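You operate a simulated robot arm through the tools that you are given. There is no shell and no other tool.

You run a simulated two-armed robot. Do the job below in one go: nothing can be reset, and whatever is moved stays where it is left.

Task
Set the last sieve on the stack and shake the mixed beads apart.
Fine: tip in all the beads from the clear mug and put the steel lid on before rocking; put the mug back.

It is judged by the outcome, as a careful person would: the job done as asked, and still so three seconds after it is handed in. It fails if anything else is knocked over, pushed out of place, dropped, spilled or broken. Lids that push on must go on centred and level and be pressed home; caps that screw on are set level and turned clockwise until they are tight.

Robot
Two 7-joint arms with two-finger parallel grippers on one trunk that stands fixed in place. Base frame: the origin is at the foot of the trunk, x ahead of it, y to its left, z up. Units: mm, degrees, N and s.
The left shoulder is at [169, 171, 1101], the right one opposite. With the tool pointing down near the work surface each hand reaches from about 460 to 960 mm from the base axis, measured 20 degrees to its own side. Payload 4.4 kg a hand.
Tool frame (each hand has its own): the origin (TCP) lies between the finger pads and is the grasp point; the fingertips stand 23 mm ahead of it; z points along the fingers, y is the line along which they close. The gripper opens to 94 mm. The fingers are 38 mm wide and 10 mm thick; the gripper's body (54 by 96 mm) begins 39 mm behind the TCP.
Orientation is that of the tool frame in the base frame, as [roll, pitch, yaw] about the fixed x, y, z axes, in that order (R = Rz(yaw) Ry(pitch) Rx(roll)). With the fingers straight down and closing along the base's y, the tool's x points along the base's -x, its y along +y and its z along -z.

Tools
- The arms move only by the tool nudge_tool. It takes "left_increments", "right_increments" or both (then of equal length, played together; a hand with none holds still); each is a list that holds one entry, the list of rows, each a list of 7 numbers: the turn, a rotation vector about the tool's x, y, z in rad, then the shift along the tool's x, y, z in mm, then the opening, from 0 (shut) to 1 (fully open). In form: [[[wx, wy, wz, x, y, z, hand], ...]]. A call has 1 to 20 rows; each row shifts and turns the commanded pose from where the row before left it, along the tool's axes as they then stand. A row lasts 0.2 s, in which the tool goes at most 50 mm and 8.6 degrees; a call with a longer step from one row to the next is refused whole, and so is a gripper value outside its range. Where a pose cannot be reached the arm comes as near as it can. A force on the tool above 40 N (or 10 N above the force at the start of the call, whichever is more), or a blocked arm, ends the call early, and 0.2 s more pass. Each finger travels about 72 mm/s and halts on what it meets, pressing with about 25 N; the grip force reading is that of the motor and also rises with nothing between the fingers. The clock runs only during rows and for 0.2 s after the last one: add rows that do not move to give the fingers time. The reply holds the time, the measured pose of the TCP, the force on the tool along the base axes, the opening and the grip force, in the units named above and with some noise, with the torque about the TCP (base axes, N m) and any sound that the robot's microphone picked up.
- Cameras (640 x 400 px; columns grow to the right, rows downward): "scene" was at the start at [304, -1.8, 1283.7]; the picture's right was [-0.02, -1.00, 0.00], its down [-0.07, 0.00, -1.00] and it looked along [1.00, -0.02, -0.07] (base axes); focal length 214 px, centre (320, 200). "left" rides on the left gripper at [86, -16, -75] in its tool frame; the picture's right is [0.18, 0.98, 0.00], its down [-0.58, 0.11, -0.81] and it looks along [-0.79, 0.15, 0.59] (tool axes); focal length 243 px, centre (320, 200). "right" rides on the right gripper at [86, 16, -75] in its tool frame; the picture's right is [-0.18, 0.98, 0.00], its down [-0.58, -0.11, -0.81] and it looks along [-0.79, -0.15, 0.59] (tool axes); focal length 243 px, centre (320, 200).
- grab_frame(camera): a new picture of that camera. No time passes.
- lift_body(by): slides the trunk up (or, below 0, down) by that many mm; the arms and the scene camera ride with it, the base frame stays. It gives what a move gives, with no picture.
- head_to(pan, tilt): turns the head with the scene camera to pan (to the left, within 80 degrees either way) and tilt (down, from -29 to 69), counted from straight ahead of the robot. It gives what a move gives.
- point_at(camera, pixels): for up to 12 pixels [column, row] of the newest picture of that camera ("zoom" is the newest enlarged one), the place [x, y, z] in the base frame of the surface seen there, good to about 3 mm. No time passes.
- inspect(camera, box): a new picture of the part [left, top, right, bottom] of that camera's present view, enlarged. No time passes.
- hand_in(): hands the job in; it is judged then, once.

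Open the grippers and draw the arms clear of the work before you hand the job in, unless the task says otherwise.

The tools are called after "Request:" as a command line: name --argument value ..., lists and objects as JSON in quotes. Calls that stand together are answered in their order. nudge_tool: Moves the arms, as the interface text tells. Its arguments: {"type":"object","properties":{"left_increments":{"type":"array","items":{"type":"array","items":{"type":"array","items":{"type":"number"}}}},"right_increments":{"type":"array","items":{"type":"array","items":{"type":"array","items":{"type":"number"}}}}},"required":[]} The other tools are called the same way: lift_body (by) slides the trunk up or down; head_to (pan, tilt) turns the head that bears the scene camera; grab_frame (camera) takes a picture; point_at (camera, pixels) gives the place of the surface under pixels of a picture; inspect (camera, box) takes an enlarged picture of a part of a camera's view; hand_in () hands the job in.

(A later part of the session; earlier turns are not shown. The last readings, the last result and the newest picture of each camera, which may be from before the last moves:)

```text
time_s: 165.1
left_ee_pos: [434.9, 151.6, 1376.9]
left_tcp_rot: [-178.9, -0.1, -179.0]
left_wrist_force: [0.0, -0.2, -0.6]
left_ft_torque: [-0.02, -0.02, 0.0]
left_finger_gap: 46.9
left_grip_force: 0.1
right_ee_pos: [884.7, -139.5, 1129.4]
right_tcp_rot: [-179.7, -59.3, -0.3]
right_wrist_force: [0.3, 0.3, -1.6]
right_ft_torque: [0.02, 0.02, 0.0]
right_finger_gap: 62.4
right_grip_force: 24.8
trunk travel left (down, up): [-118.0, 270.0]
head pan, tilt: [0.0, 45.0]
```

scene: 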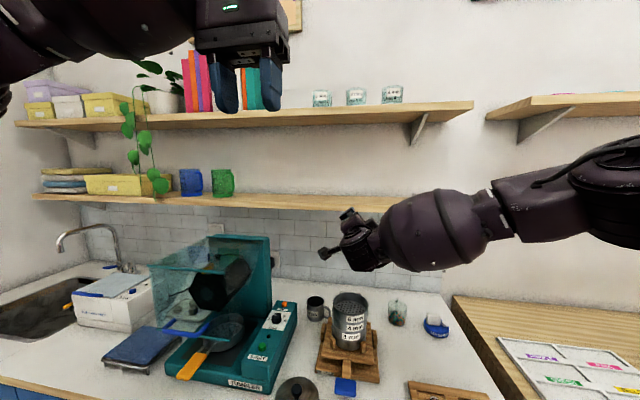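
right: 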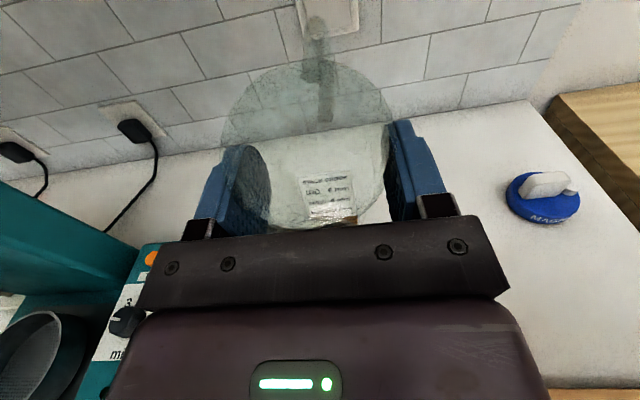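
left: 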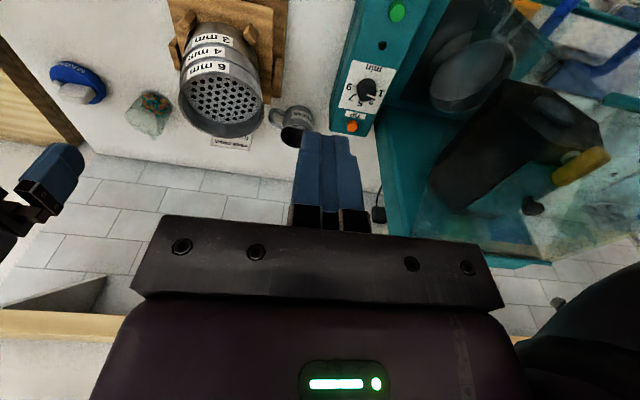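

Back above its spot with the same orientation. I lower it: first to ~25 mm above the table, then slowly.

Request:
nudge_tool --right_increments '[[[0, 0, 0, -15, 1, 8.9, 0.5], [0, 0, 0, -25, 0.7, 14.8, 0.5], [0, 0, 0, -27, 0, 16, 0.5], [0, 0, 0, -27, 0, 16, 0.5], [0, 0, 0, -27, 0, 16, 0.5], [0, 0, 0, -25, 0, 14.8, 0.5], [0, 0, 0, -15, 0, 8.9, 0.5], [0, 0, 0, 0, 0, 0, 0.5]]]'

Request:
grab_frame --camera "right"

Request:
inspect --camera "scene" --box '[240, 80, 440, 205]'

```text
time_s: 166.9
left_ee_pos: [434.0, 151.8, 1378.1]
left_tcp_rot: [-178.9, -0.1, -179.1]
left_wrist_force: [0.4, 0.8, 0.7]
left_ft_torque: [0.0, -0.02, 0.0]
left_finger_gap: 46.8
left_grip_force: 0.0
right_ee_pos: [886.0, -139.3, 941.6]
right_tcp_rot: [-179.7, -59.3, -0.4]
right_wrist_force: [0.4, -0.1, -0.3]
right_ft_torque: [-0.02, 0.02, 0.0]
right_finger_gap: 62.1
right_grip_force: 25.1
trunk travel left (down, up): [-118.0, 270.0]
head pan, tilt: [0.0, 45.0]
```

```text
taken
```

right: 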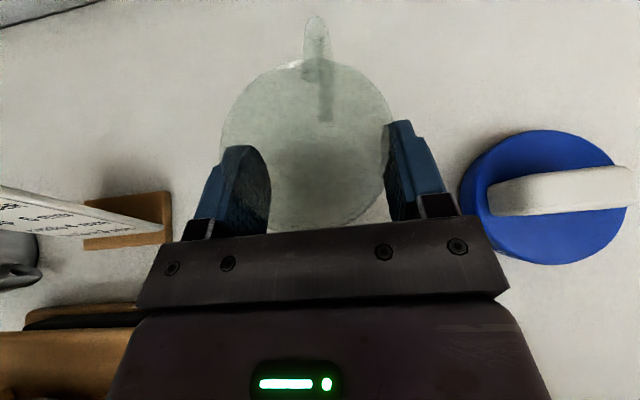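

```text
3.20 times, centred on (340, 142) of scene
```

zoom: 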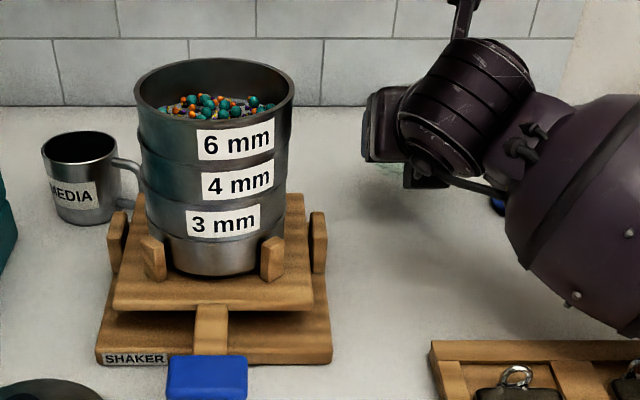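

The beads are all in the 6 mm sieve and the mug is over its spot. I lower the last ~28 mm slowly.

Request:
nudge_tool --right_increments '[[[0, 0, 0, -6.9, -0.7, 4.1, 0.5], [0, 0, 0, -6.9, 0, 4.1, 0.5], [0, 0, 0, -4.3, 0, 2.55, 0.5], [0, 0, 0, -2.6, 0, 1.53, 0.5], [0, 0, 0, -1.3, 0, 0.76, 0.5], [0, 0, 0, -0.86, 0, 0.51, 0.5], [0, 0, 0, 0, 0, 0, 0.5]]]'

```text
time_s: 168.5
left_ee_pos: [435.0, 149.9, 1377.7]
left_tcp_rot: [-179.0, 0.0, -179.1]
left_wrist_force: [-0.4, 0.3, -0.8]
left_ft_torque: [0.02, 0.01, 0.02]
left_finger_gap: 46.9
left_grip_force: 0.1
right_ee_pos: [885.2, -138.9, 915.5]
right_tcp_rot: [-179.6, -59.3, -0.3]
right_wrist_force: [-0.4, -0.1, -1.0]
right_ft_torque: [-0.01, -0.03, 0.0]
right_finger_gap: 62.4
right_grip_force: 24.8
trunk travel left (down, up): [-118.0, 270.0]
head pan, tilt: [0.0, 45.0]
```

z is 915.5, still ~2 mm above (weight -1 N). I lower in 0.7 mm steps until the force changes.

Request:
nudge_tool --right_increments '[[[0, 0, 0, -0.6, 0, 0.36, 0.5], [0, 0, 0, -0.6, 0, 0.36, 0.5], [0, 0, 0, -0.5, 0, 0.3, 0.5], [0, 0, 0, 0, 0, 0, 0.5]]]'

Request:
nudge_tool --right_increments '[[[0, 0, 0, -0.4, 0, 0.25, 0.5], [0, 0, 0, 0, 0, 0, 0.5]]]'

```text
time_s: 169.5
left_ee_pos: [434.4, 152.6, 1378.5]
left_tcp_rot: [-178.8, -0.1, -179.2]
left_wrist_force: [0.0, 0.2, 0.3]
left_ft_torque: [0.01, -0.02, -0.03]
left_finger_gap: 47.1
left_grip_force: 0.0
right_ee_pos: [885.0, -138.3, 914.2]
right_tcp_rot: [-179.6, -59.3, -0.4]
right_wrist_force: [0.7, -0.3, -0.4]
right_ft_torque: [0.0, -0.01, -0.02]
right_finger_gap: 62.6
right_grip_force: 24.8
trunk travel left (down, up): [-118.0, 270.0]
head pan, tilt: [0.0, 45.0]
```

```text
time_s: 170.1
left_ee_pos: [435.9, 151.6, 1378.3]
left_tcp_rot: [-178.9, -0.1, -179.1]
left_wrist_force: [0.1, -0.5, 0.4]
left_ft_torque: [0.02, 0.03, 0.02]
left_finger_gap: 46.9
left_grip_force: 0.1
right_ee_pos: [885.3, -138.7, 914.7]
right_tcp_rot: [-179.7, -59.3, -0.3]
right_wrist_force: [0.7, 0.5, 1.0]
right_ft_torque: [-0.01, 0.03, -0.02]
right_finger_gap: 62.2
right_grip_force: 25.2
trunk travel left (down, up): [-118.0, 270.0]
head pan, tilt: [0.0, 45.0]
```

Force is now +1 N: the mug stands on the table. I open the fingers and back out along the tool axis.

Request:
nudge_tool --right_increments '[[[0, 0, 0, 0, 0, 0, 0.7], [0, 0, 0, 0, 0, 0, 0.85], [0, 0, 0, 0, 0, 0, 1], [0, 0, 0, 0, 0, 0, 1], [0, 0, 0, 0, 0, -15, 1], [0, 0, 0, 0, 0, -15, 1], [0, 0, 0, 0, 0, -15, 1], [0, 0, 0, 0, 0, -15, 1], [0, 0, 0, 0, 0, -15, 1], [0, 0, 0, 0, 0, -15, 1], [0, 0, 0, 0, 0, 0, 1]]]'

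Request:
grab_frame --camera "right"

```text
time_s: 172.5
left_ee_pos: [436.5, 151.0, 1378.2]
left_tcp_rot: [-178.9, -0.1, -179.1]
left_wrist_force: [0.4, -0.9, 0.6]
left_ft_torque: [-0.01, 0.01, -0.01]
left_finger_gap: 47.1
left_grip_force: 0.0
right_ee_pos: [808.3, -139.3, 959.7]
right_tcp_rot: [-179.6, -59.2, -0.3]
right_wrist_force: [0.3, -0.4, 1.0]
right_ft_torque: [0.0, -0.01, 0.0]
right_finger_gap: 94.0
right_grip_force: 0.1
trunk travel left (down, up): [-118.0, 270.0]
head pan, tilt: [0.0, 45.0]
```

```text
taken
```

right: 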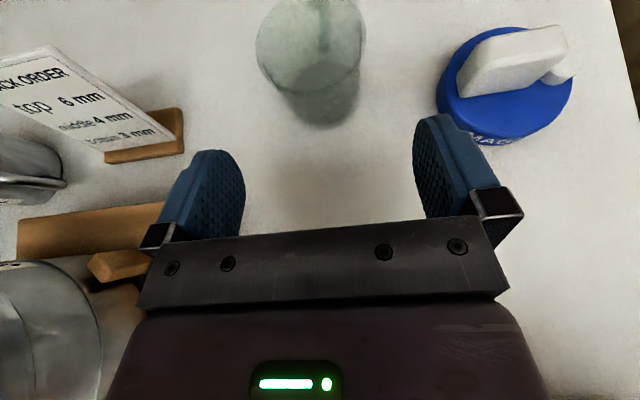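

The mug stands exactly at its place, empty. I withdraw along the rehearsed path up to z≈1119.

Request:
nudge_tool --right_increments '[[[0, 0, 0, 21, 0, -26, 1], [0, 0, 0, 21, 0, -26, 1], [0, 0, 0, 21, 0, -26, 1], [0, 0, 0, 21, 0, -26, 1], [0, 0, 0, 21, 0, -26, 1], [0, 0, 0, 0, 0, 0, 1]]]'

Request:
nudge_tool --right_increments '[[[0, 0, 0, 21, 0, -26, 1], [0, -0.13, 0, 0, 0, -20, 1], [0, -0.13, 0, 0, 0, -20, 1], [0, -0.13, 0, 0, 0, 0, 1], [0, -0.13, 0, 0, 0, 0, 1], [0, -0.13, 0, 0, 0, 0, 1], [0, -0.13, 0, 0, 0, 0, 1], [0, -0.13, 0, 0, 0, 0, 1], [0, -0.13, 0, 0, 0, 0, 1], [0, 0, 0, 0, 0, 0, 1]]]'

Request:
inspect --camera "scene" --box '[180, 80, 440, 245]'

```text
time_s: 173.9
left_ee_pos: [435.2, 151.8, 1376.7]
left_tcp_rot: [-178.8, -0.2, -179.1]
left_wrist_force: [-0.3, 0.5, -0.1]
left_ft_torque: [-0.01, 0.02, 0.01]
left_finger_gap: 47.0
left_grip_force: 0.1
right_ee_pos: [749.6, -137.4, 1114.3]
right_tcp_rot: [-179.7, -59.2, -0.4]
right_wrist_force: [0.1, -0.4, -0.5]
right_ft_torque: [0.01, -0.02, -0.01]
right_finger_gap: 93.9
right_grip_force: 0.1
trunk travel left (down, up): [-118.0, 270.0]
head pan, tilt: [0.0, 45.0]
```

```text
time_s: 176.1
left_ee_pos: [436.2, 152.1, 1376.7]
left_tcp_rot: [-178.9, -0.1, -179.1]
left_wrist_force: [0.2, 0.7, -0.7]
left_ft_torque: [0.03, -0.02, -0.03]
left_finger_gap: 47.0
left_grip_force: 0.1
right_ee_pos: [705.0, -139.8, 1170.2]
right_tcp_rot: [-179.8, 0.4, -0.1]
right_wrist_force: [-0.3, 0.7, -0.3]
right_ft_torque: [0.0, 0.02, -0.04]
right_finger_gap: 94.0
right_grip_force: 0.0
trunk travel left (down, up): [-118.0, 270.0]
head pan, tilt: [0.0, 45.0]
```

```text
2.42 times, centred on (310, 162) of scene
```

zoom: 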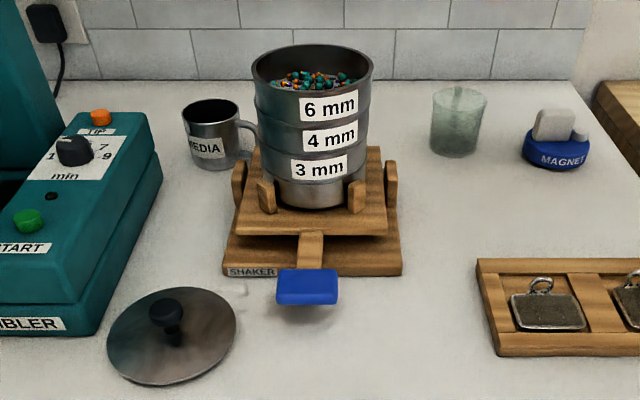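

Everything looks right. Now the lid: I turn the hand back to yaw 180 and measure the lid in the scene.

Request:
nudge_tool --right_increments '[[[0, 0, -0.1495, 0, 0, 0, 1], [0, 0, -0.1495, 0, 0, 0, 1], [0, 0, -0.1495, 0, 0, 0, 1], [0, 0, -0.1495, 0, 0, 0, 1], [0, 0, -0.1495, 0, 0, 0, 1], [0, 0, -0.1495, 0, 0, 0, 1], [0, 0, -0.1495, 0, 0, 0, 1], [0, 0, -0.1495, 0, 0, 0, 1], [0, 0, -0.1495, 0, 0, 0, 1], [0, 0, -0.1495, 0, 0, 0, 1], [0, 0, -0.1495, 0, 0, 0, 1], [0, 0, -0.1495, 0, 0, 0, 1], [0, 0, -0.1495, 0, 0, 0, 1], [0, 0, -0.1495, 0, 0, 0, 1], [0, 0, -0.1495, 0, 0, 0, 1], [0, 0, -0.1495, 0, 0, 0, 1], [0, 0, -0.1495, 0, 0, 0, 1], [0, 0, -0.1495, 0, 0, 0, 1], [0, 0, -0.1495, 0, 0, 0, 1], [0, 0, -0.1495, 0, 0, 0, 1]]]'

Request:
inspect --camera "scene" --box '[210, 190, 290, 245]'

Request:
point_at --camera "zoom" --pixels '[[255, 108], [255, 130], [230, 120], [280, 120], [100, 250], [430, 180], [270, 65], [220, 380], [130, 150], [390, 110], [380, 300], [255, 155]]'

```text
time_s: 180.3
left_ee_pos: [435.2, 150.9, 1377.7]
left_tcp_rot: [-178.9, -0.2, -179.1]
left_wrist_force: [0.1, -0.3, -0.2]
left_ft_torque: [0.03, 0.0, -0.01]
left_finger_gap: 47.0
left_grip_force: 0.0
right_ee_pos: [705.3, -139.1, 1170.4]
right_tcp_rot: [179.9, -0.4, 171.5]
right_wrist_force: [-0.2, -0.5, -0.4]
right_ft_torque: [-0.01, 0.02, 0.02]
right_finger_gap: 93.9
right_grip_force: 0.1
trunk travel left (down, up): [-118.0, 270.0]
head pan, tilt: [0.0, 45.0]
```

```text
7.27 times, centred on (250, 218) of scene
```

zoom: 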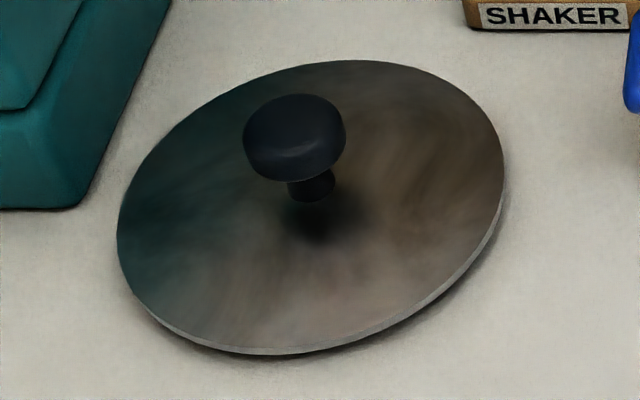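

```text
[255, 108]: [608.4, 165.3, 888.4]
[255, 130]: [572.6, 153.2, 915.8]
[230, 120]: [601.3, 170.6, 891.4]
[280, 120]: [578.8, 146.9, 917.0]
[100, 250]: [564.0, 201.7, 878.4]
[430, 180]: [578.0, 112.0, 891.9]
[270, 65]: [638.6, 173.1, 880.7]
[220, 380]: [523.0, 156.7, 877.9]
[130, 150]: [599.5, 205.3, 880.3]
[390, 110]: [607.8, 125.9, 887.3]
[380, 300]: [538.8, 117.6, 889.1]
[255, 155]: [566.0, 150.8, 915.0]
```

I query the knob's head outline and the lid's rim more precisely.

Request:
point_at --camera "zoom" --pixels '[[295, 118], [252, 130], [340, 125], [295, 100], [295, 150], [295, 175], [312, 190], [125, 235], [498, 170], [340, 64], [270, 350], [200, 325]]'

Request:
point_at --camera "zoom" --pixels '[[160, 170], [220, 105], [440, 85], [485, 130], [490, 210], [450, 265], [400, 310], [340, 335], [150, 300], [125, 210], [290, 72], [320, 210]]'

```text
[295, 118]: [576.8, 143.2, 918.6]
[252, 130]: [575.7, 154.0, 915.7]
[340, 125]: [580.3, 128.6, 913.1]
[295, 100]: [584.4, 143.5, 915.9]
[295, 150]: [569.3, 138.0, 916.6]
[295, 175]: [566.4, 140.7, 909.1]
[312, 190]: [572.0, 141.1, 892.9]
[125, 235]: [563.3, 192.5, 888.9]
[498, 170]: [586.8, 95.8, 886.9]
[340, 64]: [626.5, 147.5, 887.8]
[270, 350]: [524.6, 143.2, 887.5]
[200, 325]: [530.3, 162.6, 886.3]
```

```text
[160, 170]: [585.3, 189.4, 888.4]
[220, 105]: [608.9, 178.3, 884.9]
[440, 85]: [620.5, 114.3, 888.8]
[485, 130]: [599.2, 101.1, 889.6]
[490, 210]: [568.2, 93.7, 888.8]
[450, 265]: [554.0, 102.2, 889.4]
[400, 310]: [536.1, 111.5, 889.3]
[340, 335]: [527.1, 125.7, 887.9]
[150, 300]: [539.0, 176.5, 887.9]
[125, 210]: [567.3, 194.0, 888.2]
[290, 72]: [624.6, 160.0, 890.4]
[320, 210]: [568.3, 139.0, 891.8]
```

Lid centre ≈(575.5,143), plate z≈890, knob head ≈26 mm wide with top z≈918. I bring the right hand over it at z≈1130.

Request:
nudge_tool --right_increments '[[[0, 0, -0.074, 0, 0, 0, 1], [0, 0, -0.074, 0, 0, 0, 1], [0, 0, 0, 16.2, 35.3, 0, 1], [0, 0, 0, 16.2, 35.3, 0, 1], [0, 0, 0, 16.2, 35.3, 0, 1], [0, 0, 0, 16.2, 35.3, 0, 1], [0, 0, 0, 16.2, 35.3, 0, 0.8], [0, 0, 0, 16.2, 35.3, 0, 0.6], [0, 0, 0, 16.2, 35.3, 0, 0.6], [0, 0, 0, 16.2, 35.3, 0, 0.6], [0, 0, 0, 0, 0, 0, 0.6]]]'

Request:
grab_frame --camera "right"

Request:
grab_frame --camera "scene"

```text
time_s: 182.7
left_ee_pos: [435.8, 151.0, 1376.9]
left_tcp_rot: [-178.9, 0.0, -179.2]
left_wrist_force: [-0.4, -0.5, 0.3]
left_ft_torque: [0.02, -0.03, -0.01]
left_finger_gap: 47.0
left_grip_force: 0.1
right_ee_pos: [577.1, 144.9, 1172.0]
right_tcp_rot: [179.8, -0.3, 179.9]
right_wrist_force: [0.1, 1.1, -0.5]
right_ft_torque: [-0.01, -0.03, 0.02]
right_finger_gap: 56.2
right_grip_force: 0.0
trunk travel left (down, up): [-118.0, 270.0]
head pan, tilt: [0.0, 45.0]
```

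```text
taken
```

right: 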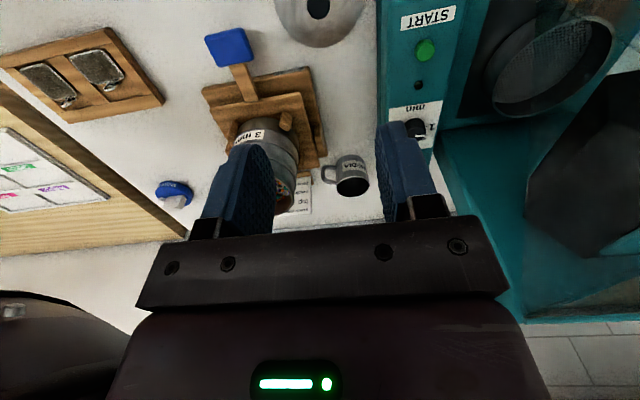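

```text
taken
```

scene: 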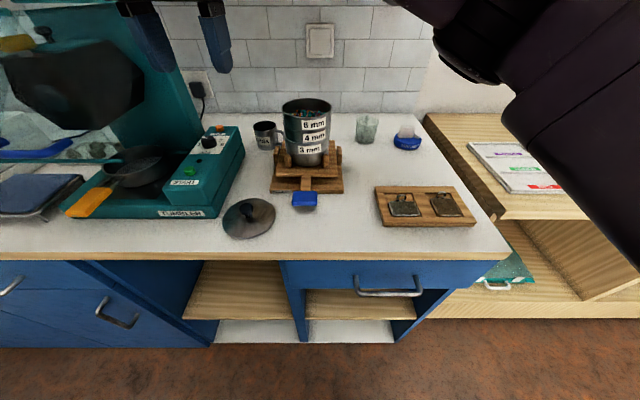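

The hand is above the lid. I descend to z≈1000 and re-check the alignment.

Request:
nudge_tool --right_increments '[[[0, 0, 0, 0, 0, 28, 0.6], [0, 0, 0, 0, 0, 28, 0.6], [0, 0, 0, 0, 0, 28, 0.6], [0, 0, 0, 0, 0, 28, 0.6], [0, 0, 0, 0, 0, 28, 0.6], [0, 0, 0, 0, 0, 28, 0.6], [0, 0, 0, 0, 0, 0, 0.6]]]'

Request:
inspect --camera "scene" --box '[190, 140, 310, 250]'

Request:
grab_frame --camera "right"

```text
time_s: 184.3
left_ee_pos: [433.9, 152.0, 1378.7]
left_tcp_rot: [-178.8, -0.1, -179.2]
left_wrist_force: [0.7, -0.3, 0.4]
left_ft_torque: [-0.02, -0.01, 0.0]
left_finger_gap: 47.0
left_grip_force: 0.1
right_ee_pos: [575.5, 144.4, 1004.3]
right_tcp_rot: [179.9, -0.3, 179.8]
right_wrist_force: [0.0, -0.1, 0.6]
right_ft_torque: [0.01, 0.01, 0.0]
right_finger_gap: 56.5
right_grip_force: 0.2
trunk travel left (down, up): [-118.0, 270.0]
head pan, tilt: [0.0, 45.0]
```

```text
3.64 times, centred on (250, 195) of scene
```

zoom: 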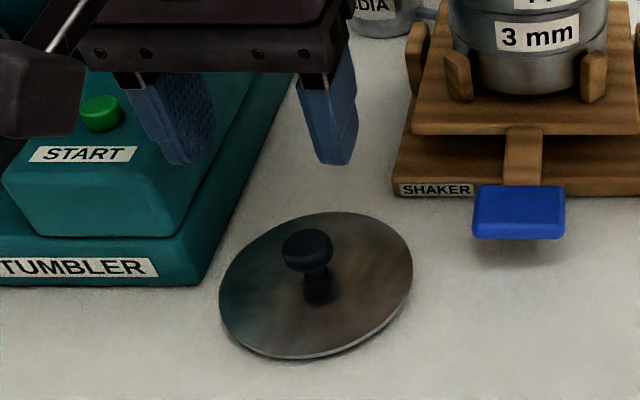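

```text
taken
```

right: 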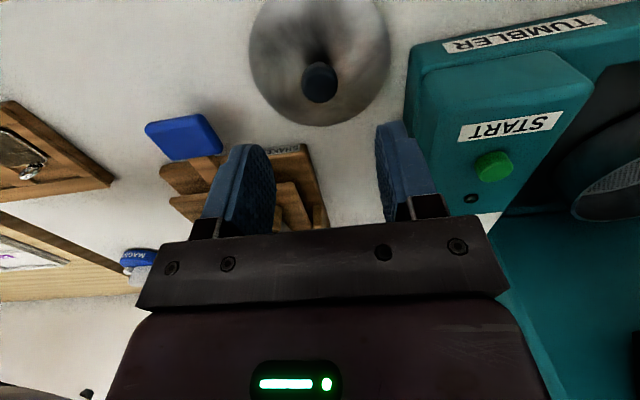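

The knob is exactly under the TCP (pixel (319,82) vs predicted (320,84)). I descend to z≈917 around the knob.

Request:
nudge_tool --right_increments '[[[0, 0, 0, 0, -0.8, 25, 0.6], [0, 0, 0, 0, 0, 25, 0.6], [0, 0, 0, 0, 0, 20, 0.6], [0, 0, 0, 0, 0, 11, 0.6], [0, 0, 0, 0, 0, 6, 0.6], [0, 0, 0, 0, 0, 0, 0.6]]]'

Request:
inspect --camera "scene" --box '[190, 140, 310, 250]'

Request:
grab_frame --camera "right"

```text
time_s: 185.7
left_ee_pos: [434.4, 151.5, 1378.0]
left_tcp_rot: [-178.9, -0.1, -179.2]
left_wrist_force: [-0.5, -0.7, 0.0]
left_ft_torque: [-0.02, 0.0, 0.01]
left_finger_gap: 47.2
left_grip_force: 0.0
right_ee_pos: [575.2, 144.0, 916.5]
right_tcp_rot: [179.8, -0.4, 179.9]
right_wrist_force: [-0.2, -0.5, -0.1]
right_ft_torque: [0.0, -0.02, 0.02]
right_finger_gap: 56.5
right_grip_force: 0.2
trunk travel left (down, up): [-118.0, 270.0]
head pan, tilt: [0.0, 45.0]
```

```text
3.64 times, centred on (250, 195) of scene
```

zoom: 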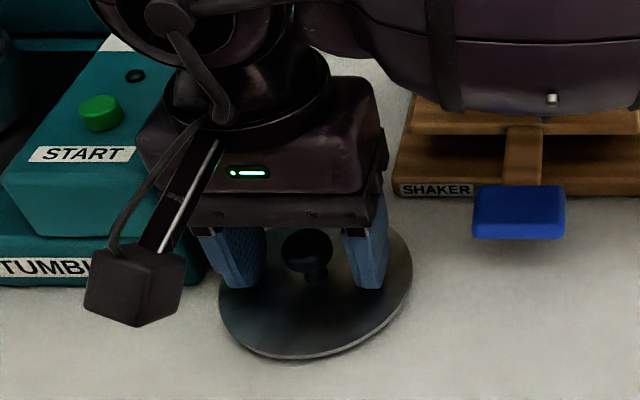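

```text
taken
```

right: 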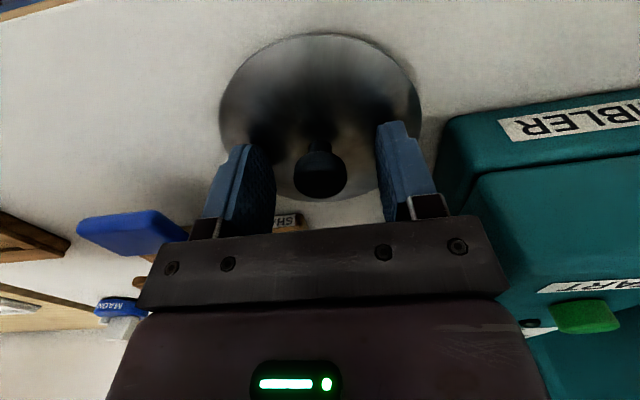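

The knob is centred between the pads. I close on it.

Request:
nudge_tool --right_increments '[[[0, 0, 0, 0, 0, 0, 0.4], [0, 0, 0, 0, 0, 0, 0.25], [0, 0, 0, 0, 0, 0, 0.1], [0, 0, 0, 0, 0, 0, 0.1], [0, 0, 0, 0, 0, 0, 0.1]]]'

Request:
nudge_tool --right_increments '[[[0, 0, 0, 0, 0, -4, 0.1], [0, 0, 0, 0, 0, -8, 0.1], [0, 0, 0, 0, 0, -15, 0.1], [0, 0, 0, 0, 0, 0, 0.1]]]'

Request:
inspect --camera "scene" --box '[190, 140, 310, 250]'

Request:
grab_frame --camera "right"

```text
time_s: 186.9
left_ee_pos: [434.8, 151.2, 1377.9]
left_tcp_rot: [-178.9, -0.1, -179.1]
left_wrist_force: [-0.8, 0.2, -0.1]
left_ft_torque: [0.01, -0.04, 0.03]
left_finger_gap: 46.8
left_grip_force: 0.0
right_ee_pos: [575.5, 143.7, 917.4]
right_tcp_rot: [179.8, -0.4, 179.8]
right_wrist_force: [0.2, 0.6, -0.3]
right_ft_torque: [0.01, 0.03, 0.01]
right_finger_gap: 24.5
right_grip_force: 24.4
trunk travel left (down, up): [-118.0, 270.0]
head pan, tilt: [0.0, 45.0]
```

```text
time_s: 187.9
left_ee_pos: [435.7, 150.8, 1377.7]
left_tcp_rot: [-179.0, -0.1, -179.1]
left_wrist_force: [-0.7, 0.2, 0.0]
left_ft_torque: [-0.02, 0.01, -0.03]
left_finger_gap: 47.1
left_grip_force: 0.0
right_ee_pos: [576.4, 143.8, 943.4]
right_tcp_rot: [179.8, -0.3, 179.9]
right_wrist_force: [-0.4, -0.1, -0.1]
right_ft_torque: [-0.02, 0.0, 0.01]
right_finger_gap: 24.6
right_grip_force: 24.9
trunk travel left (down, up): [-118.0, 270.0]
head pan, tilt: [0.0, 45.0]
```

```text
3.64 times, centred on (250, 195) of scene
```

zoom: 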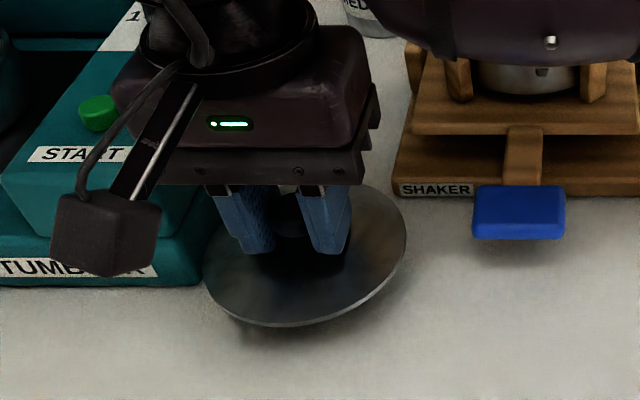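

```text
taken
```

right: 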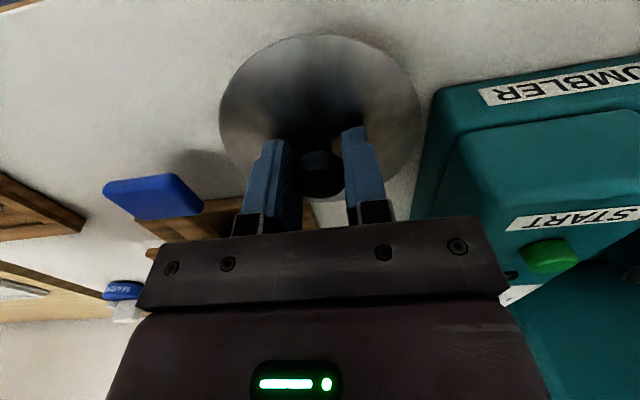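

The lid is held level. I raise it to z≈1140 and then carry it over the stack.

Request:
nudge_tool --right_increments '[[[0, 0, 0, 0, 0, -25, 0.1], [0, 0, 0, 0, 0, -35, 0.1], [0, 0, 0, 0, 0, -35, 0.1], [0, 0, 0, 0, 0, -35, 0.1], [0, 0, 0, 0, 0, -35, 0.1], [0, 0, 0, 0, 0, -30, 0.1], [0, 0, 0, 0, 0, 0, 0.1]]]'

Request:
nudge_tool --right_increments '[[[0, 0, 0, -15, -11, 0, 0.1], [0, 0, 0, -28, -20, 0, 0.1], [0, 0, 0, -28, -20, 0, 0.1], [0, 0, 0, -28, -20, 0, 0.1], [0, 0, 0, -28, -20, 0, 0.1], [0, 0, 0, -20, -15, 0, 0.1], [0, 0, 0, -12.5, -10, 0, 0.1], [0, 0, 0, 0, 0, 0, 0.1]]]'

Request:
inspect --camera "scene" --box '[257, 70, 353, 145]'

Request:
grab_frame --camera "right"

```text
time_s: 189.5
left_ee_pos: [435.5, 153.2, 1376.4]
left_tcp_rot: [-178.9, -0.1, -179.1]
left_wrist_force: [0.3, -0.2, 0.8]
left_ft_torque: [0.01, 0.0, 0.01]
left_finger_gap: 46.9
left_grip_force: 0.1
right_ee_pos: [576.8, 145.0, 1137.2]
right_tcp_rot: [179.8, -0.4, 179.8]
right_wrist_force: [0.0, 0.6, -0.2]
right_ft_torque: [-0.03, -0.04, 0.01]
right_finger_gap: 24.4
right_grip_force: 24.8
trunk travel left (down, up): [-118.0, 270.0]
head pan, tilt: [0.0, 45.0]
```

```text
time_s: 191.3
left_ee_pos: [435.2, 152.1, 1378.7]
left_tcp_rot: [-178.9, -0.1, -179.0]
left_wrist_force: [0.1, -0.1, 0.2]
left_ft_torque: [0.0, -0.03, -0.01]
left_finger_gap: 47.2
left_grip_force: 0.0
right_ee_pos: [736.9, 25.2, 1137.4]
right_tcp_rot: [179.7, -0.3, 179.8]
right_wrist_force: [0.9, -0.3, -0.6]
right_ft_torque: [-0.01, -0.02, 0.0]
right_finger_gap: 24.4
right_grip_force: 25.3
trunk travel left (down, up): [-118.0, 270.0]
head pan, tilt: [0.0, 45.0]
```

```text
5.33 times, centred on (305, 108) of scene
```

zoom: 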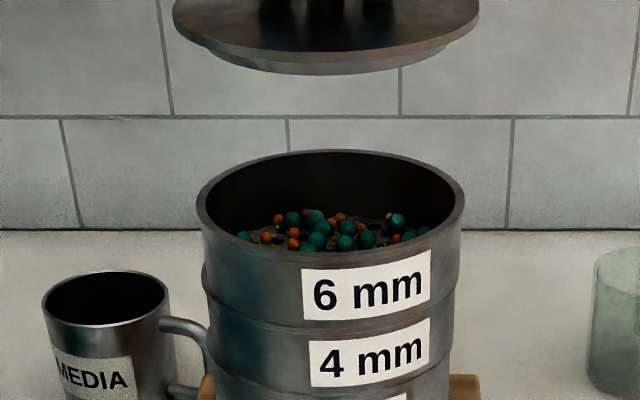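

```text
taken
```

right: 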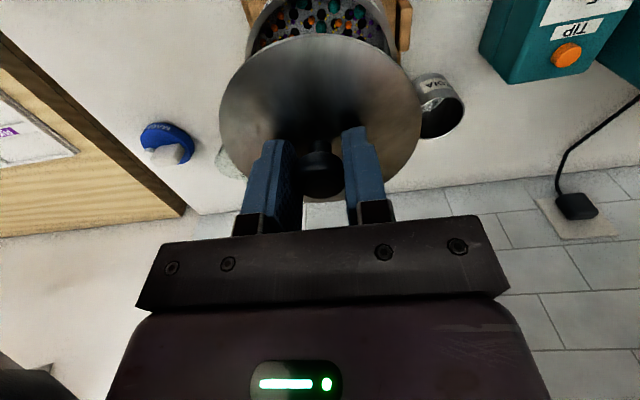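

The lid is held level above the stack. Its centre reads ≈1.4 mm right of the stack's (y 25.0 vs 26.4); I correct and lower to z≈1100.

Request:
nudge_tool --right_increments '[[[0, 0, 0, 0, 1.4, 10, 0.1], [0, 0, 0, 0, 0, 12, 0.1], [0, 0, 0, 0, 0, 12, 0.1], [0, 0, 0, 0, 0, 3, 0.1], [0, 0, 0, 0, 0, 0, 0.1], [0, 0, 0, 0, 0, 0, 0.1]]]'

Request:
inspect --camera "scene" --box '[273, 78, 337, 118]'

Request:
point_at --camera "zoom" --pixels '[[70, 95], [120, 140], [200, 170], [280, 182], [360, 182], [450, 165], [530, 130], [570, 95], [120, 350], [250, 380], [400, 380], [540, 340]]'

```text
time_s: 192.7
left_ee_pos: [433.6, 151.7, 1377.6]
left_tcp_rot: [-179.0, 0.0, -179.1]
left_wrist_force: [-0.6, 0.2, 0.4]
left_ft_torque: [0.02, 0.0, 0.0]
left_finger_gap: 46.8
left_grip_force: 0.1
right_ee_pos: [734.9, 28.2, 1099.8]
right_tcp_rot: [179.7, -0.3, 179.7]
right_wrist_force: [0.1, 0.2, -0.9]
right_ft_torque: [0.03, 0.0, -0.01]
right_finger_gap: 24.3
right_grip_force: 25.0
trunk travel left (down, up): [-118.0, 270.0]
head pan, tilt: [0.0, 45.0]
```

```text
10.00 times, centred on (305, 98) of scene
```

zoom: 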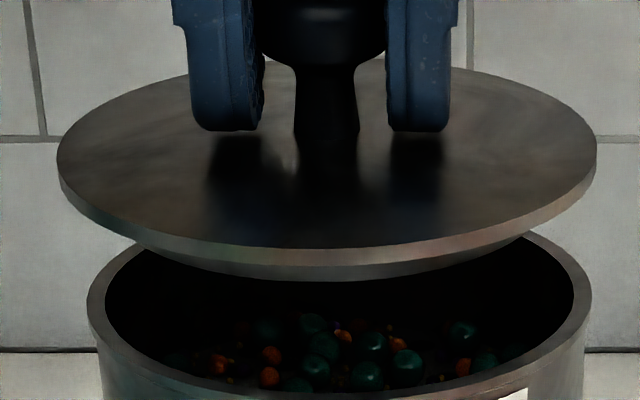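

```text
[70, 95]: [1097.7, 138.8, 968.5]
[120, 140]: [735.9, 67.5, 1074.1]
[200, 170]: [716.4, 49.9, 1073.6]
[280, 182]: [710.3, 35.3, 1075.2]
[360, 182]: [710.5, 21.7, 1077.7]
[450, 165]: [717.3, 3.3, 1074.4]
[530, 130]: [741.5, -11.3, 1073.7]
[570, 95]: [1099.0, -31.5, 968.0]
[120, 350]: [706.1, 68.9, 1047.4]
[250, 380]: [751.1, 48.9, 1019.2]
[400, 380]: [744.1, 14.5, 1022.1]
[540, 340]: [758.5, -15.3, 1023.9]
```

I compare lid and rim edge positions directly.

Request:
point_at --camera "zoom" --pixels '[[62, 150], [75, 190], [130, 228], [200, 248], [300, 258], [400, 252], [480, 235], [550, 205], [585, 175], [593, 145], [540, 100], [110, 110]]'

Request:
point_at --camera "zoom" --pixels '[[95, 300], [97, 320], [110, 345], [140, 372], [170, 385], [550, 367], [570, 345], [582, 320], [583, 290], [570, 265], [105, 275], [125, 255]]'

```text
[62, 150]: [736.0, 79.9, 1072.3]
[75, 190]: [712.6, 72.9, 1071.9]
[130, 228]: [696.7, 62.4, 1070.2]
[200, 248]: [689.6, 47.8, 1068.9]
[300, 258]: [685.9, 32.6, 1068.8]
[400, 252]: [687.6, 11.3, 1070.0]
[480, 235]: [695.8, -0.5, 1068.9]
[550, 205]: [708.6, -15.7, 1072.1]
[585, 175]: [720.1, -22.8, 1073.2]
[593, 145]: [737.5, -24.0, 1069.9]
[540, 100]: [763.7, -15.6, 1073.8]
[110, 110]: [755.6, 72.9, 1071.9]
```

```text
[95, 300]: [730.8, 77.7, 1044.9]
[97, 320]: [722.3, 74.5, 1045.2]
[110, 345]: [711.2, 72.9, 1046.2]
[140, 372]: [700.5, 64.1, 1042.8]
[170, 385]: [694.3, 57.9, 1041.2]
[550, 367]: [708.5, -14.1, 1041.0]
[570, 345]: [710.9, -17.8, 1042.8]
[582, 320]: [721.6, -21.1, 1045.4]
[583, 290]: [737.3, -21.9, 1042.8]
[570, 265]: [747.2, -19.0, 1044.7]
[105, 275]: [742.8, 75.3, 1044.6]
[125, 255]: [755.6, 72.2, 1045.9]
```

Lid and rim centres agree in y (27.9 vs 27.9) and within ~1 mm in x. I lower to just above contact.

Request:
nudge_tool --right_increments '[[[0, 0, 0, 0, 0, 5, 0.1], [0, 0, 0, 0, 0, 5, 0.1], [0, 0, 0, 0, 0, 3, 0.1], [0, 0, 0, 0, 0, 2, 0.1], [0, 0, 0, 0, 0, 0, 0.1]]]'

Request:
inspect --camera "scene" --box '[273, 85, 337, 125]'

```text
time_s: 193.9
left_ee_pos: [433.5, 152.3, 1377.8]
left_tcp_rot: [-178.9, -0.1, -179.1]
left_wrist_force: [-1.0, -0.1, -0.2]
left_ft_torque: [0.03, 0.02, -0.01]
left_finger_gap: 46.7
left_grip_force: 0.0
right_ee_pos: [734.7, 26.9, 1085.9]
right_tcp_rot: [179.8, -0.3, 179.9]
right_wrist_force: [-0.3, -0.2, -0.5]
right_ft_torque: [0.01, 0.02, -0.01]
right_finger_gap: 24.4
right_grip_force: 25.3
trunk travel left (down, up): [-118.0, 270.0]
head pan, tilt: [0.0, 45.0]
```

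```text
10.00 times, centred on (305, 105) of scene
```

zoom: 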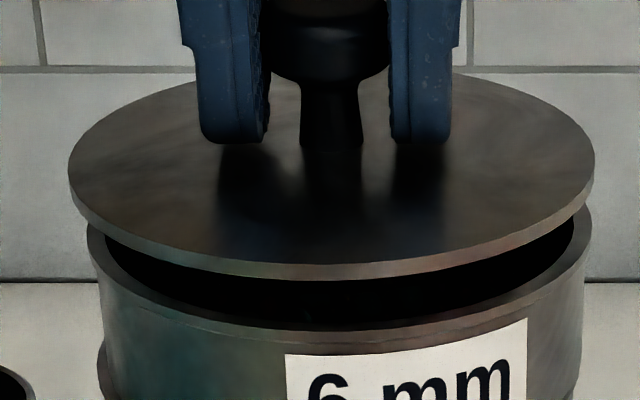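

Lid looks ≈0.5–1 mm to the left; I shift -0.6 mm in y and lower in 1 mm steps, watching the force.

Request:
nudge_tool --right_increments '[[[0, 0, 0, 0, -0.6, 1, 0.1], [0, 0, 0, 0, 0, 1, 0.1], [0, 0, 0, 0, 0, 1, 0.1], [0, 0, 0, 0, 0, 1, 0.1], [0, 0, 0, 0, 0, 0, 0.1]]]'

Request:
inspect --camera "scene" --box '[273, 85, 337, 125]'

```text
time_s: 195.1
left_ee_pos: [435.6, 152.2, 1377.9]
left_tcp_rot: [-179.0, -0.1, -179.1]
left_wrist_force: [-0.1, 0.6, 0.1]
left_ft_torque: [0.03, 0.03, -0.03]
left_finger_gap: 47.2
left_grip_force: 0.1
right_ee_pos: [736.1, 26.5, 1081.2]
right_tcp_rot: [179.9, -0.3, 179.8]
right_wrist_force: [0.0, -0.2, -0.9]
right_ft_torque: [0.0, -0.04, -0.05]
right_finger_gap: 24.4
right_grip_force: 25.0
trunk travel left (down, up): [-118.0, 270.0]
head pan, tilt: [0.0, 45.0]
```

```text
10.00 times, centred on (305, 105) of scene
```

zoom: 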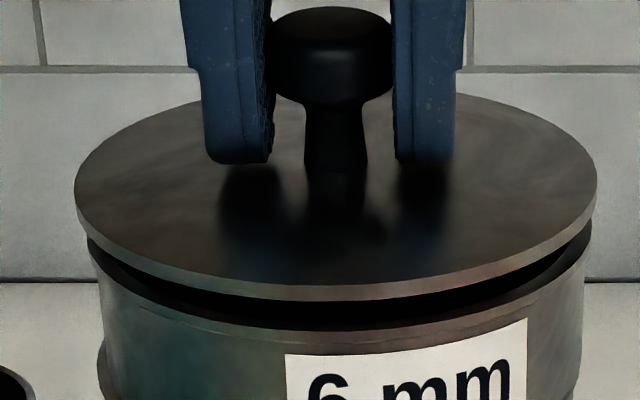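

Centred well now (lid 75–598, rim 87–592). I keep lowering.

Request:
nudge_tool --right_increments '[[[0, 0, 0, 0, 0, 1, 0.1], [0, 0, 0, 0, 0, 1, 0.1], [0, 0, 0, 0, 0, 1, 0.1], [0, 0, 0, 0, 0, 0, 0.1]]]'

Request:
nudge_tool --right_increments '[[[0, 0, 0, 0, 0, 1, 0.1], [0, 0, 0, 0, 0, 1, 0.1], [0, 0, 0, 0, 0, 1, 0.1], [0, 0, 0, 0, 0, 0, 0.1]]]'

Request:
inspect --camera "scene" --box '[273, 85, 337, 125]'

```text
time_s: 196.1
left_ee_pos: [434.1, 152.5, 1378.1]
left_tcp_rot: [-178.9, 0.0, -179.1]
left_wrist_force: [0.3, 0.1, 0.2]
left_ft_torque: [0.0, 0.02, -0.01]
left_finger_gap: 47.0
left_grip_force: 0.1
right_ee_pos: [735.5, 27.1, 1078.1]
right_tcp_rot: [179.8, -0.3, 179.9]
right_wrist_force: [-0.6, 0.3, -0.1]
right_ft_torque: [-0.02, 0.02, -0.02]
right_finger_gap: 24.5
right_grip_force: 24.8
trunk travel left (down, up): [-118.0, 270.0]
head pan, tilt: [0.0, 45.0]
```

```text
time_s: 197.1
left_ee_pos: [433.0, 152.0, 1377.7]
left_tcp_rot: [-178.9, -0.1, -179.1]
left_wrist_force: [0.9, 0.4, 0.1]
left_ft_torque: [-0.03, -0.03, -0.01]
left_finger_gap: 47.0
left_grip_force: 0.2
right_ee_pos: [735.8, 26.9, 1076.5]
right_tcp_rot: [179.8, -0.1, 179.9]
right_wrist_force: [-1.1, -1.1, 6.3]
right_ft_torque: [0.0, 0.05, -0.01]
right_finger_gap: 24.3
right_grip_force: 24.5
trunk travel left (down, up): [-118.0, 270.0]
head pan, tilt: [0.0, 45.0]
```

```text
10.00 times, centred on (305, 105) of scene
```

zoom: 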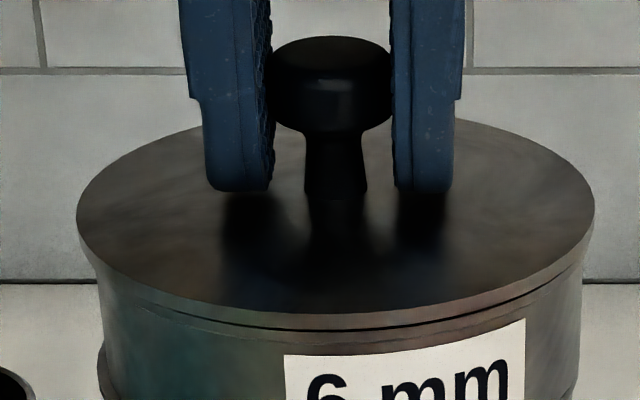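

Nearly home, 6 N. I press on, up to ~20 N, to seat the lid.

Request:
nudge_tool --right_increments '[[[0, 0, 0, 0, 0, 1, 0.1], [0, 0, 0, 0, 0, 1, 0.1], [0, 0, 0, 0, 0, 1, 0.1], [0, 0, 0, 0, 0, 0, 0.1]]]'

Request:
inspect --camera "scene" --box '[273, 85, 337, 125]'

```text
time_s: 198.1
left_ee_pos: [432.4, 152.0, 1380.4]
left_tcp_rot: [-178.9, 0.0, -179.1]
left_wrist_force: [0.8, 0.2, -0.7]
left_ft_torque: [0.01, 0.01, -0.02]
left_finger_gap: 47.0
left_grip_force: 0.0
right_ee_pos: [733.4, 26.4, 1074.4]
right_tcp_rot: [179.7, 0.0, 179.8]
right_wrist_force: [-0.8, -1.2, 19.4]
right_ft_torque: [0.0, -0.3, -0.03]
right_finger_gap: 24.4
right_grip_force: 25.2
trunk travel left (down, up): [-118.0, 270.0]
head pan, tilt: [0.0, 45.0]
```

```text
10.00 times, centred on (305, 105) of scene
```

zoom: 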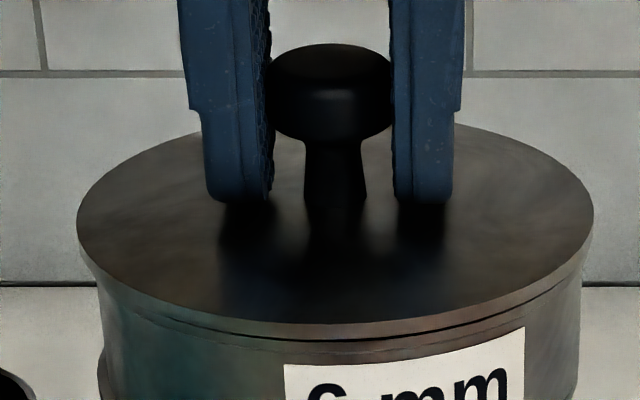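

19 N applied; the lid plate is at the rim. I press slightly more (to ~28 N) and look at the seam.

Request:
nudge_tool --right_increments '[[[0, 0, 0, 0, 0, 0.8, 0.1], [0, 0, 0, 0, 0, 0.8, 0.1], [0, 0, 0, 0, 0, 0, 0.1]]]'

Request:
inspect --camera "scene" --box '[277, 100, 337, 137]'

```text
time_s: 198.9
left_ee_pos: [431.8, 152.1, 1377.9]
left_tcp_rot: [-178.8, -0.1, -179.1]
left_wrist_force: [-0.2, -0.6, 0.0]
left_ft_torque: [-0.03, -0.01, 0.0]
left_finger_gap: 46.9
left_grip_force: 0.1
right_ee_pos: [732.9, 27.6, 1072.4]
right_tcp_rot: [179.9, -0.1, 179.9]
right_wrist_force: [-2.8, -1.4, 24.3]
right_ft_torque: [-0.05, -0.15, 0.01]
right_finger_gap: 24.6
right_grip_force: 25.2
trunk travel left (down, up): [-118.0, 270.0]
head pan, tilt: [0.0, 45.0]
```

```text
10.67 times, centred on (307, 118) of scene
```

zoom: 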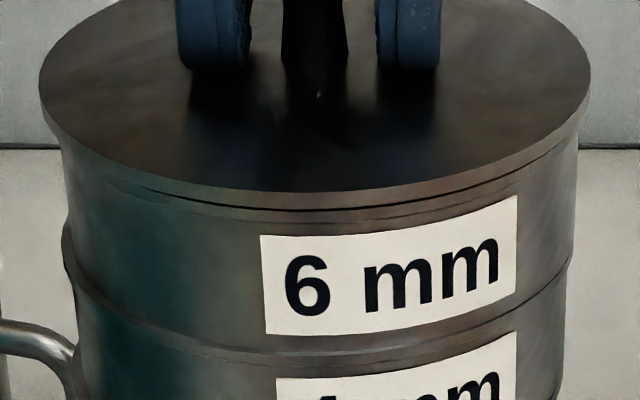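

The seam is closed and uniform; the rocker just started to give. I ease off, open the fingers, and rise.

Request:
nudge_tool --right_increments '[[[0, 0, 0, 0, 0, -2, 0.1], [0, 0, 0, 0, 0, -2, 0.1], [0, 0, 0, 0, 0, -0.8, 0.1], [0, 0, 0, 0, 0, 0, 0.1]]]'

Request:
inspect --camera "scene" --box '[277, 95, 337, 132]'

```text
time_s: 199.9
left_ee_pos: [435.3, 152.0, 1377.5]
left_tcp_rot: [-178.9, -0.1, -179.1]
left_wrist_force: [0.4, 0.0, -0.6]
left_ft_torque: [0.01, 0.0, 0.02]
left_finger_gap: 46.9
left_grip_force: 0.0
right_ee_pos: [734.1, 27.5, 1074.7]
right_tcp_rot: [179.9, -0.3, 179.8]
right_wrist_force: [-2.2, -0.7, 4.4]
right_ft_torque: [-0.03, 0.29, -0.02]
right_finger_gap: 24.3
right_grip_force: 25.0
trunk travel left (down, up): [-118.0, 270.0]
head pan, tilt: [0.0, 45.0]
```

```text
10.67 times, centred on (307, 114) of scene
```

zoom: 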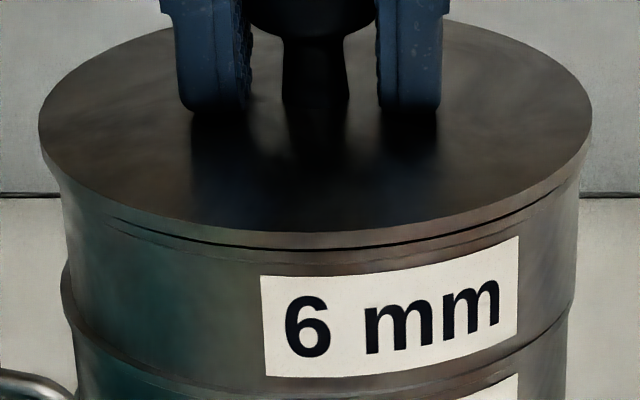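

Residual force 4 N. I open the fingers and withdraw straight up.

Request:
nudge_tool --right_increments '[[[0, 0, 0, 0, 0, -0.5, 0.3], [0, 0, 0, 0, 0, 0, 0.5], [0, 0, 0, 0, 0, 0, 0.6], [0, 0, 0, 0, 0, 0, 0.6], [0, 0, 0, 0, 0, -15, 0.6], [0, 0, 0, 0, 0, -30, 0.6], [0, 0, 0, 0, 0, -35, 0.6], [0, 0, 0, 0, 0, 0, 0.6]]]'

Request:
inspect --camera "scene" --box '[257, 80, 353, 215]'

Request:
inspect --camera "scene" --box '[277, 92, 337, 129]'

Request:
point_at --camera "zoom" --pixels '[[60, 130], [580, 130], [315, 250], [315, 60], [450, 230], [160, 225], [480, 80], [150, 80]]'

```text
time_s: 201.7
left_ee_pos: [436.1, 152.3, 1376.9]
left_tcp_rot: [-178.9, -0.2, -179.2]
left_wrist_force: [0.9, 0.0, -0.1]
left_ft_torque: [0.03, 0.02, 0.04]
left_finger_gap: 47.2
left_grip_force: 0.1
right_ee_pos: [735.4, 26.2, 1155.3]
right_tcp_rot: [179.7, -0.4, 179.8]
right_wrist_force: [0.5, -0.6, -0.1]
right_ft_torque: [0.02, 0.0, 0.01]
right_finger_gap: 56.6
right_grip_force: 0.0
trunk travel left (down, up): [-118.0, 270.0]
head pan, tilt: [0.0, 45.0]
```

```text
2.96 times, centred on (305, 148) of scene
```

zoom: 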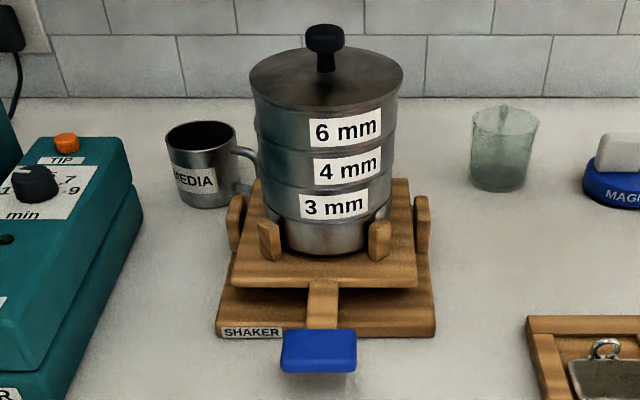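

```text
10.67 times, centred on (307, 110) of scene
```

zoom: 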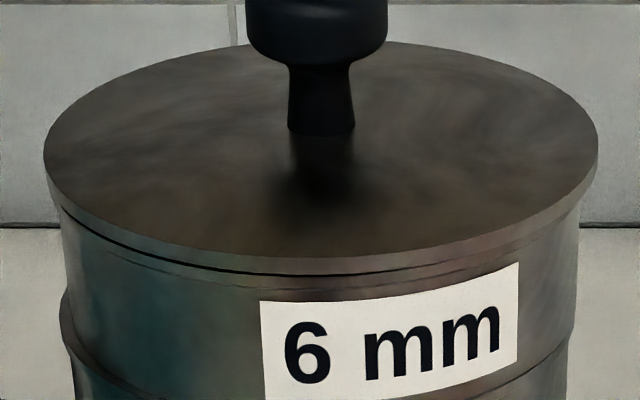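

```text
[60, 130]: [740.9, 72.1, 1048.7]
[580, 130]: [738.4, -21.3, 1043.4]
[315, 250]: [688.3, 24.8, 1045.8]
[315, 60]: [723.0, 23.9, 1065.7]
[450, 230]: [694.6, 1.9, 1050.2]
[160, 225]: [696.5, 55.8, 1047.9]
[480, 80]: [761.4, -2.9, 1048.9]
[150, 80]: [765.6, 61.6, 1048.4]
```

The lid is on; there's a faint dark line under its left edge. I zoom in on both edges of the seam.

Request:
inspect --camera "scene" --box '[278, 104, 308, 122]'

Request:
inspect --camera "scene" --box '[306, 104, 336, 122]'

```text
16.00 times, centred on (293, 113) of scene
```

zoom: 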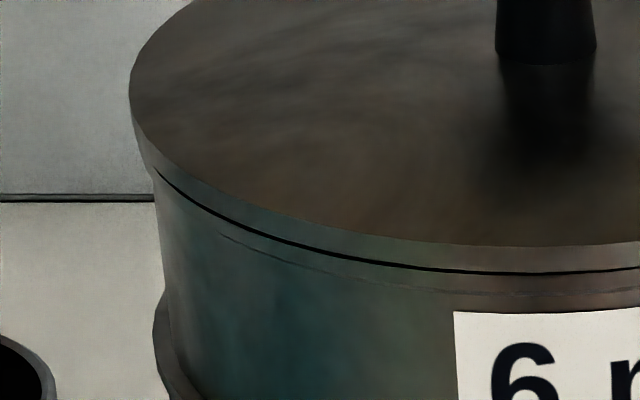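

```text
16.00 times, centred on (321, 113) of scene
```

zoom: 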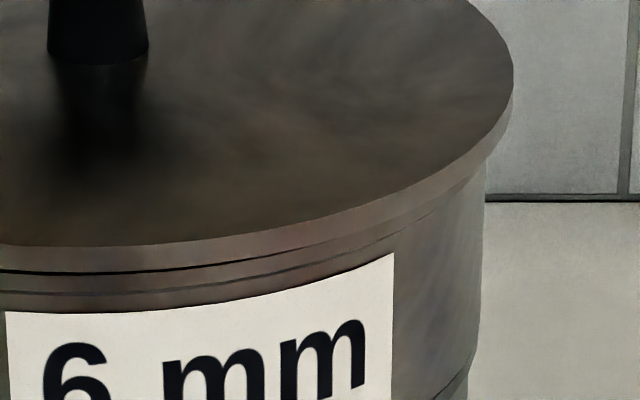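

The left-front edge is ≈0.5 mm proud. I'll press that side down with the closed fist at about (712,58).

Request:
nudge_tool --right_increments '[[[0, 0, 0, 11, 16, 0, 0.4], [0, 0, 0, 11, 16, 0, 0.2], [0, 0, 0, 0, 0, 20, 0], [0, 0, 0, 0, 0, 20, 0], [0, 0, 0, 0, 0, 20, 0], [0, 0, 0, 0, 0, 10, 0], [0, 0, 0, 0, 0, 5, 0], [0, 0, 0, 0, 0, 0, 0]]]'

Request:
inspect --camera "scene" --box '[257, 70, 353, 145]'

```text
time_s: 203.5
left_ee_pos: [434.4, 153.0, 1377.7]
left_tcp_rot: [-178.9, 0.0, -179.1]
left_wrist_force: [-0.3, -0.5, 0.9]
left_ft_torque: [-0.02, -0.01, -0.03]
left_finger_gap: 46.9
left_grip_force: 0.0
right_ee_pos: [711.6, 58.0, 1081.3]
right_tcp_rot: [179.9, -0.2, 179.8]
right_wrist_force: [-0.6, -0.8, -0.1]
right_ft_torque: [0.01, -0.03, 0.04]
right_finger_gap: 0.3
right_grip_force: 25.2
trunk travel left (down, up): [-118.0, 270.0]
head pan, tilt: [0.0, 45.0]
```

```text
5.33 times, centred on (305, 108) of scene
```

zoom: 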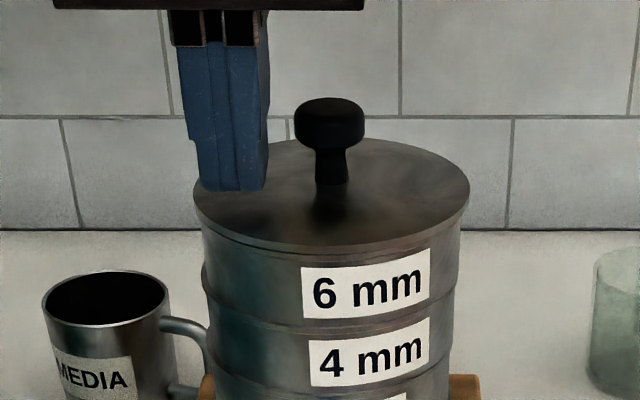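

The fist is ~11 mm above the lid's left-front. I go down and press gently in 1 mm steps.

Request:
nudge_tool --right_increments '[[[0, 0, 0, 0, 0, 4, 0], [0, 0, 0, 0, 0, 4, 0], [0, 0, 0, 0, 0, 1.5, 0], [0, 0, 0, 0, 0, 1, 0], [0, 0, 0, 0, 0, 1, 0], [0, 0, 0, 0, 0, 1, 0], [0, 0, 0, 0, 0, 0, 0]]]'

Request:
inspect --camera "scene" --box '[277, 95, 337, 132]'

```text
time_s: 205.1
left_ee_pos: [431.8, 152.2, 1379.1]
left_tcp_rot: [-178.8, 0.1, -179.1]
left_wrist_force: [-1.0, -0.9, -0.5]
left_ft_torque: [0.0, 0.01, -0.03]
left_finger_gap: 46.8
left_grip_force: 0.0
right_ee_pos: [710.4, 60.2, 1072.0]
right_tcp_rot: [179.7, 0.0, 179.9]
right_wrist_force: [-3.6, -0.4, 20.4]
right_ft_torque: [-0.03, -0.29, -0.05]
right_finger_gap: 0.1
right_grip_force: 25.1
trunk travel left (down, up): [-118.0, 270.0]
head pan, tilt: [0.0, 45.0]
```

```text
10.67 times, centred on (307, 114) of scene
```

zoom: 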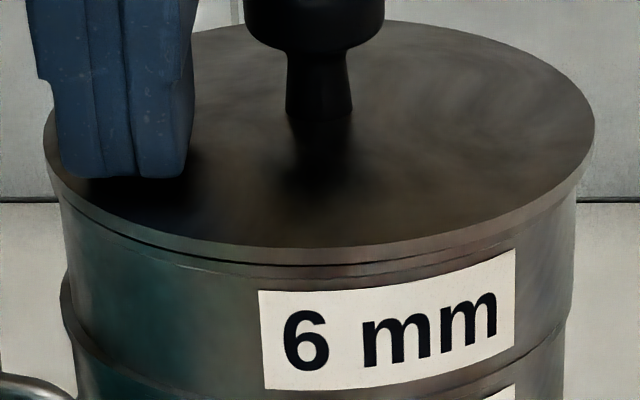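

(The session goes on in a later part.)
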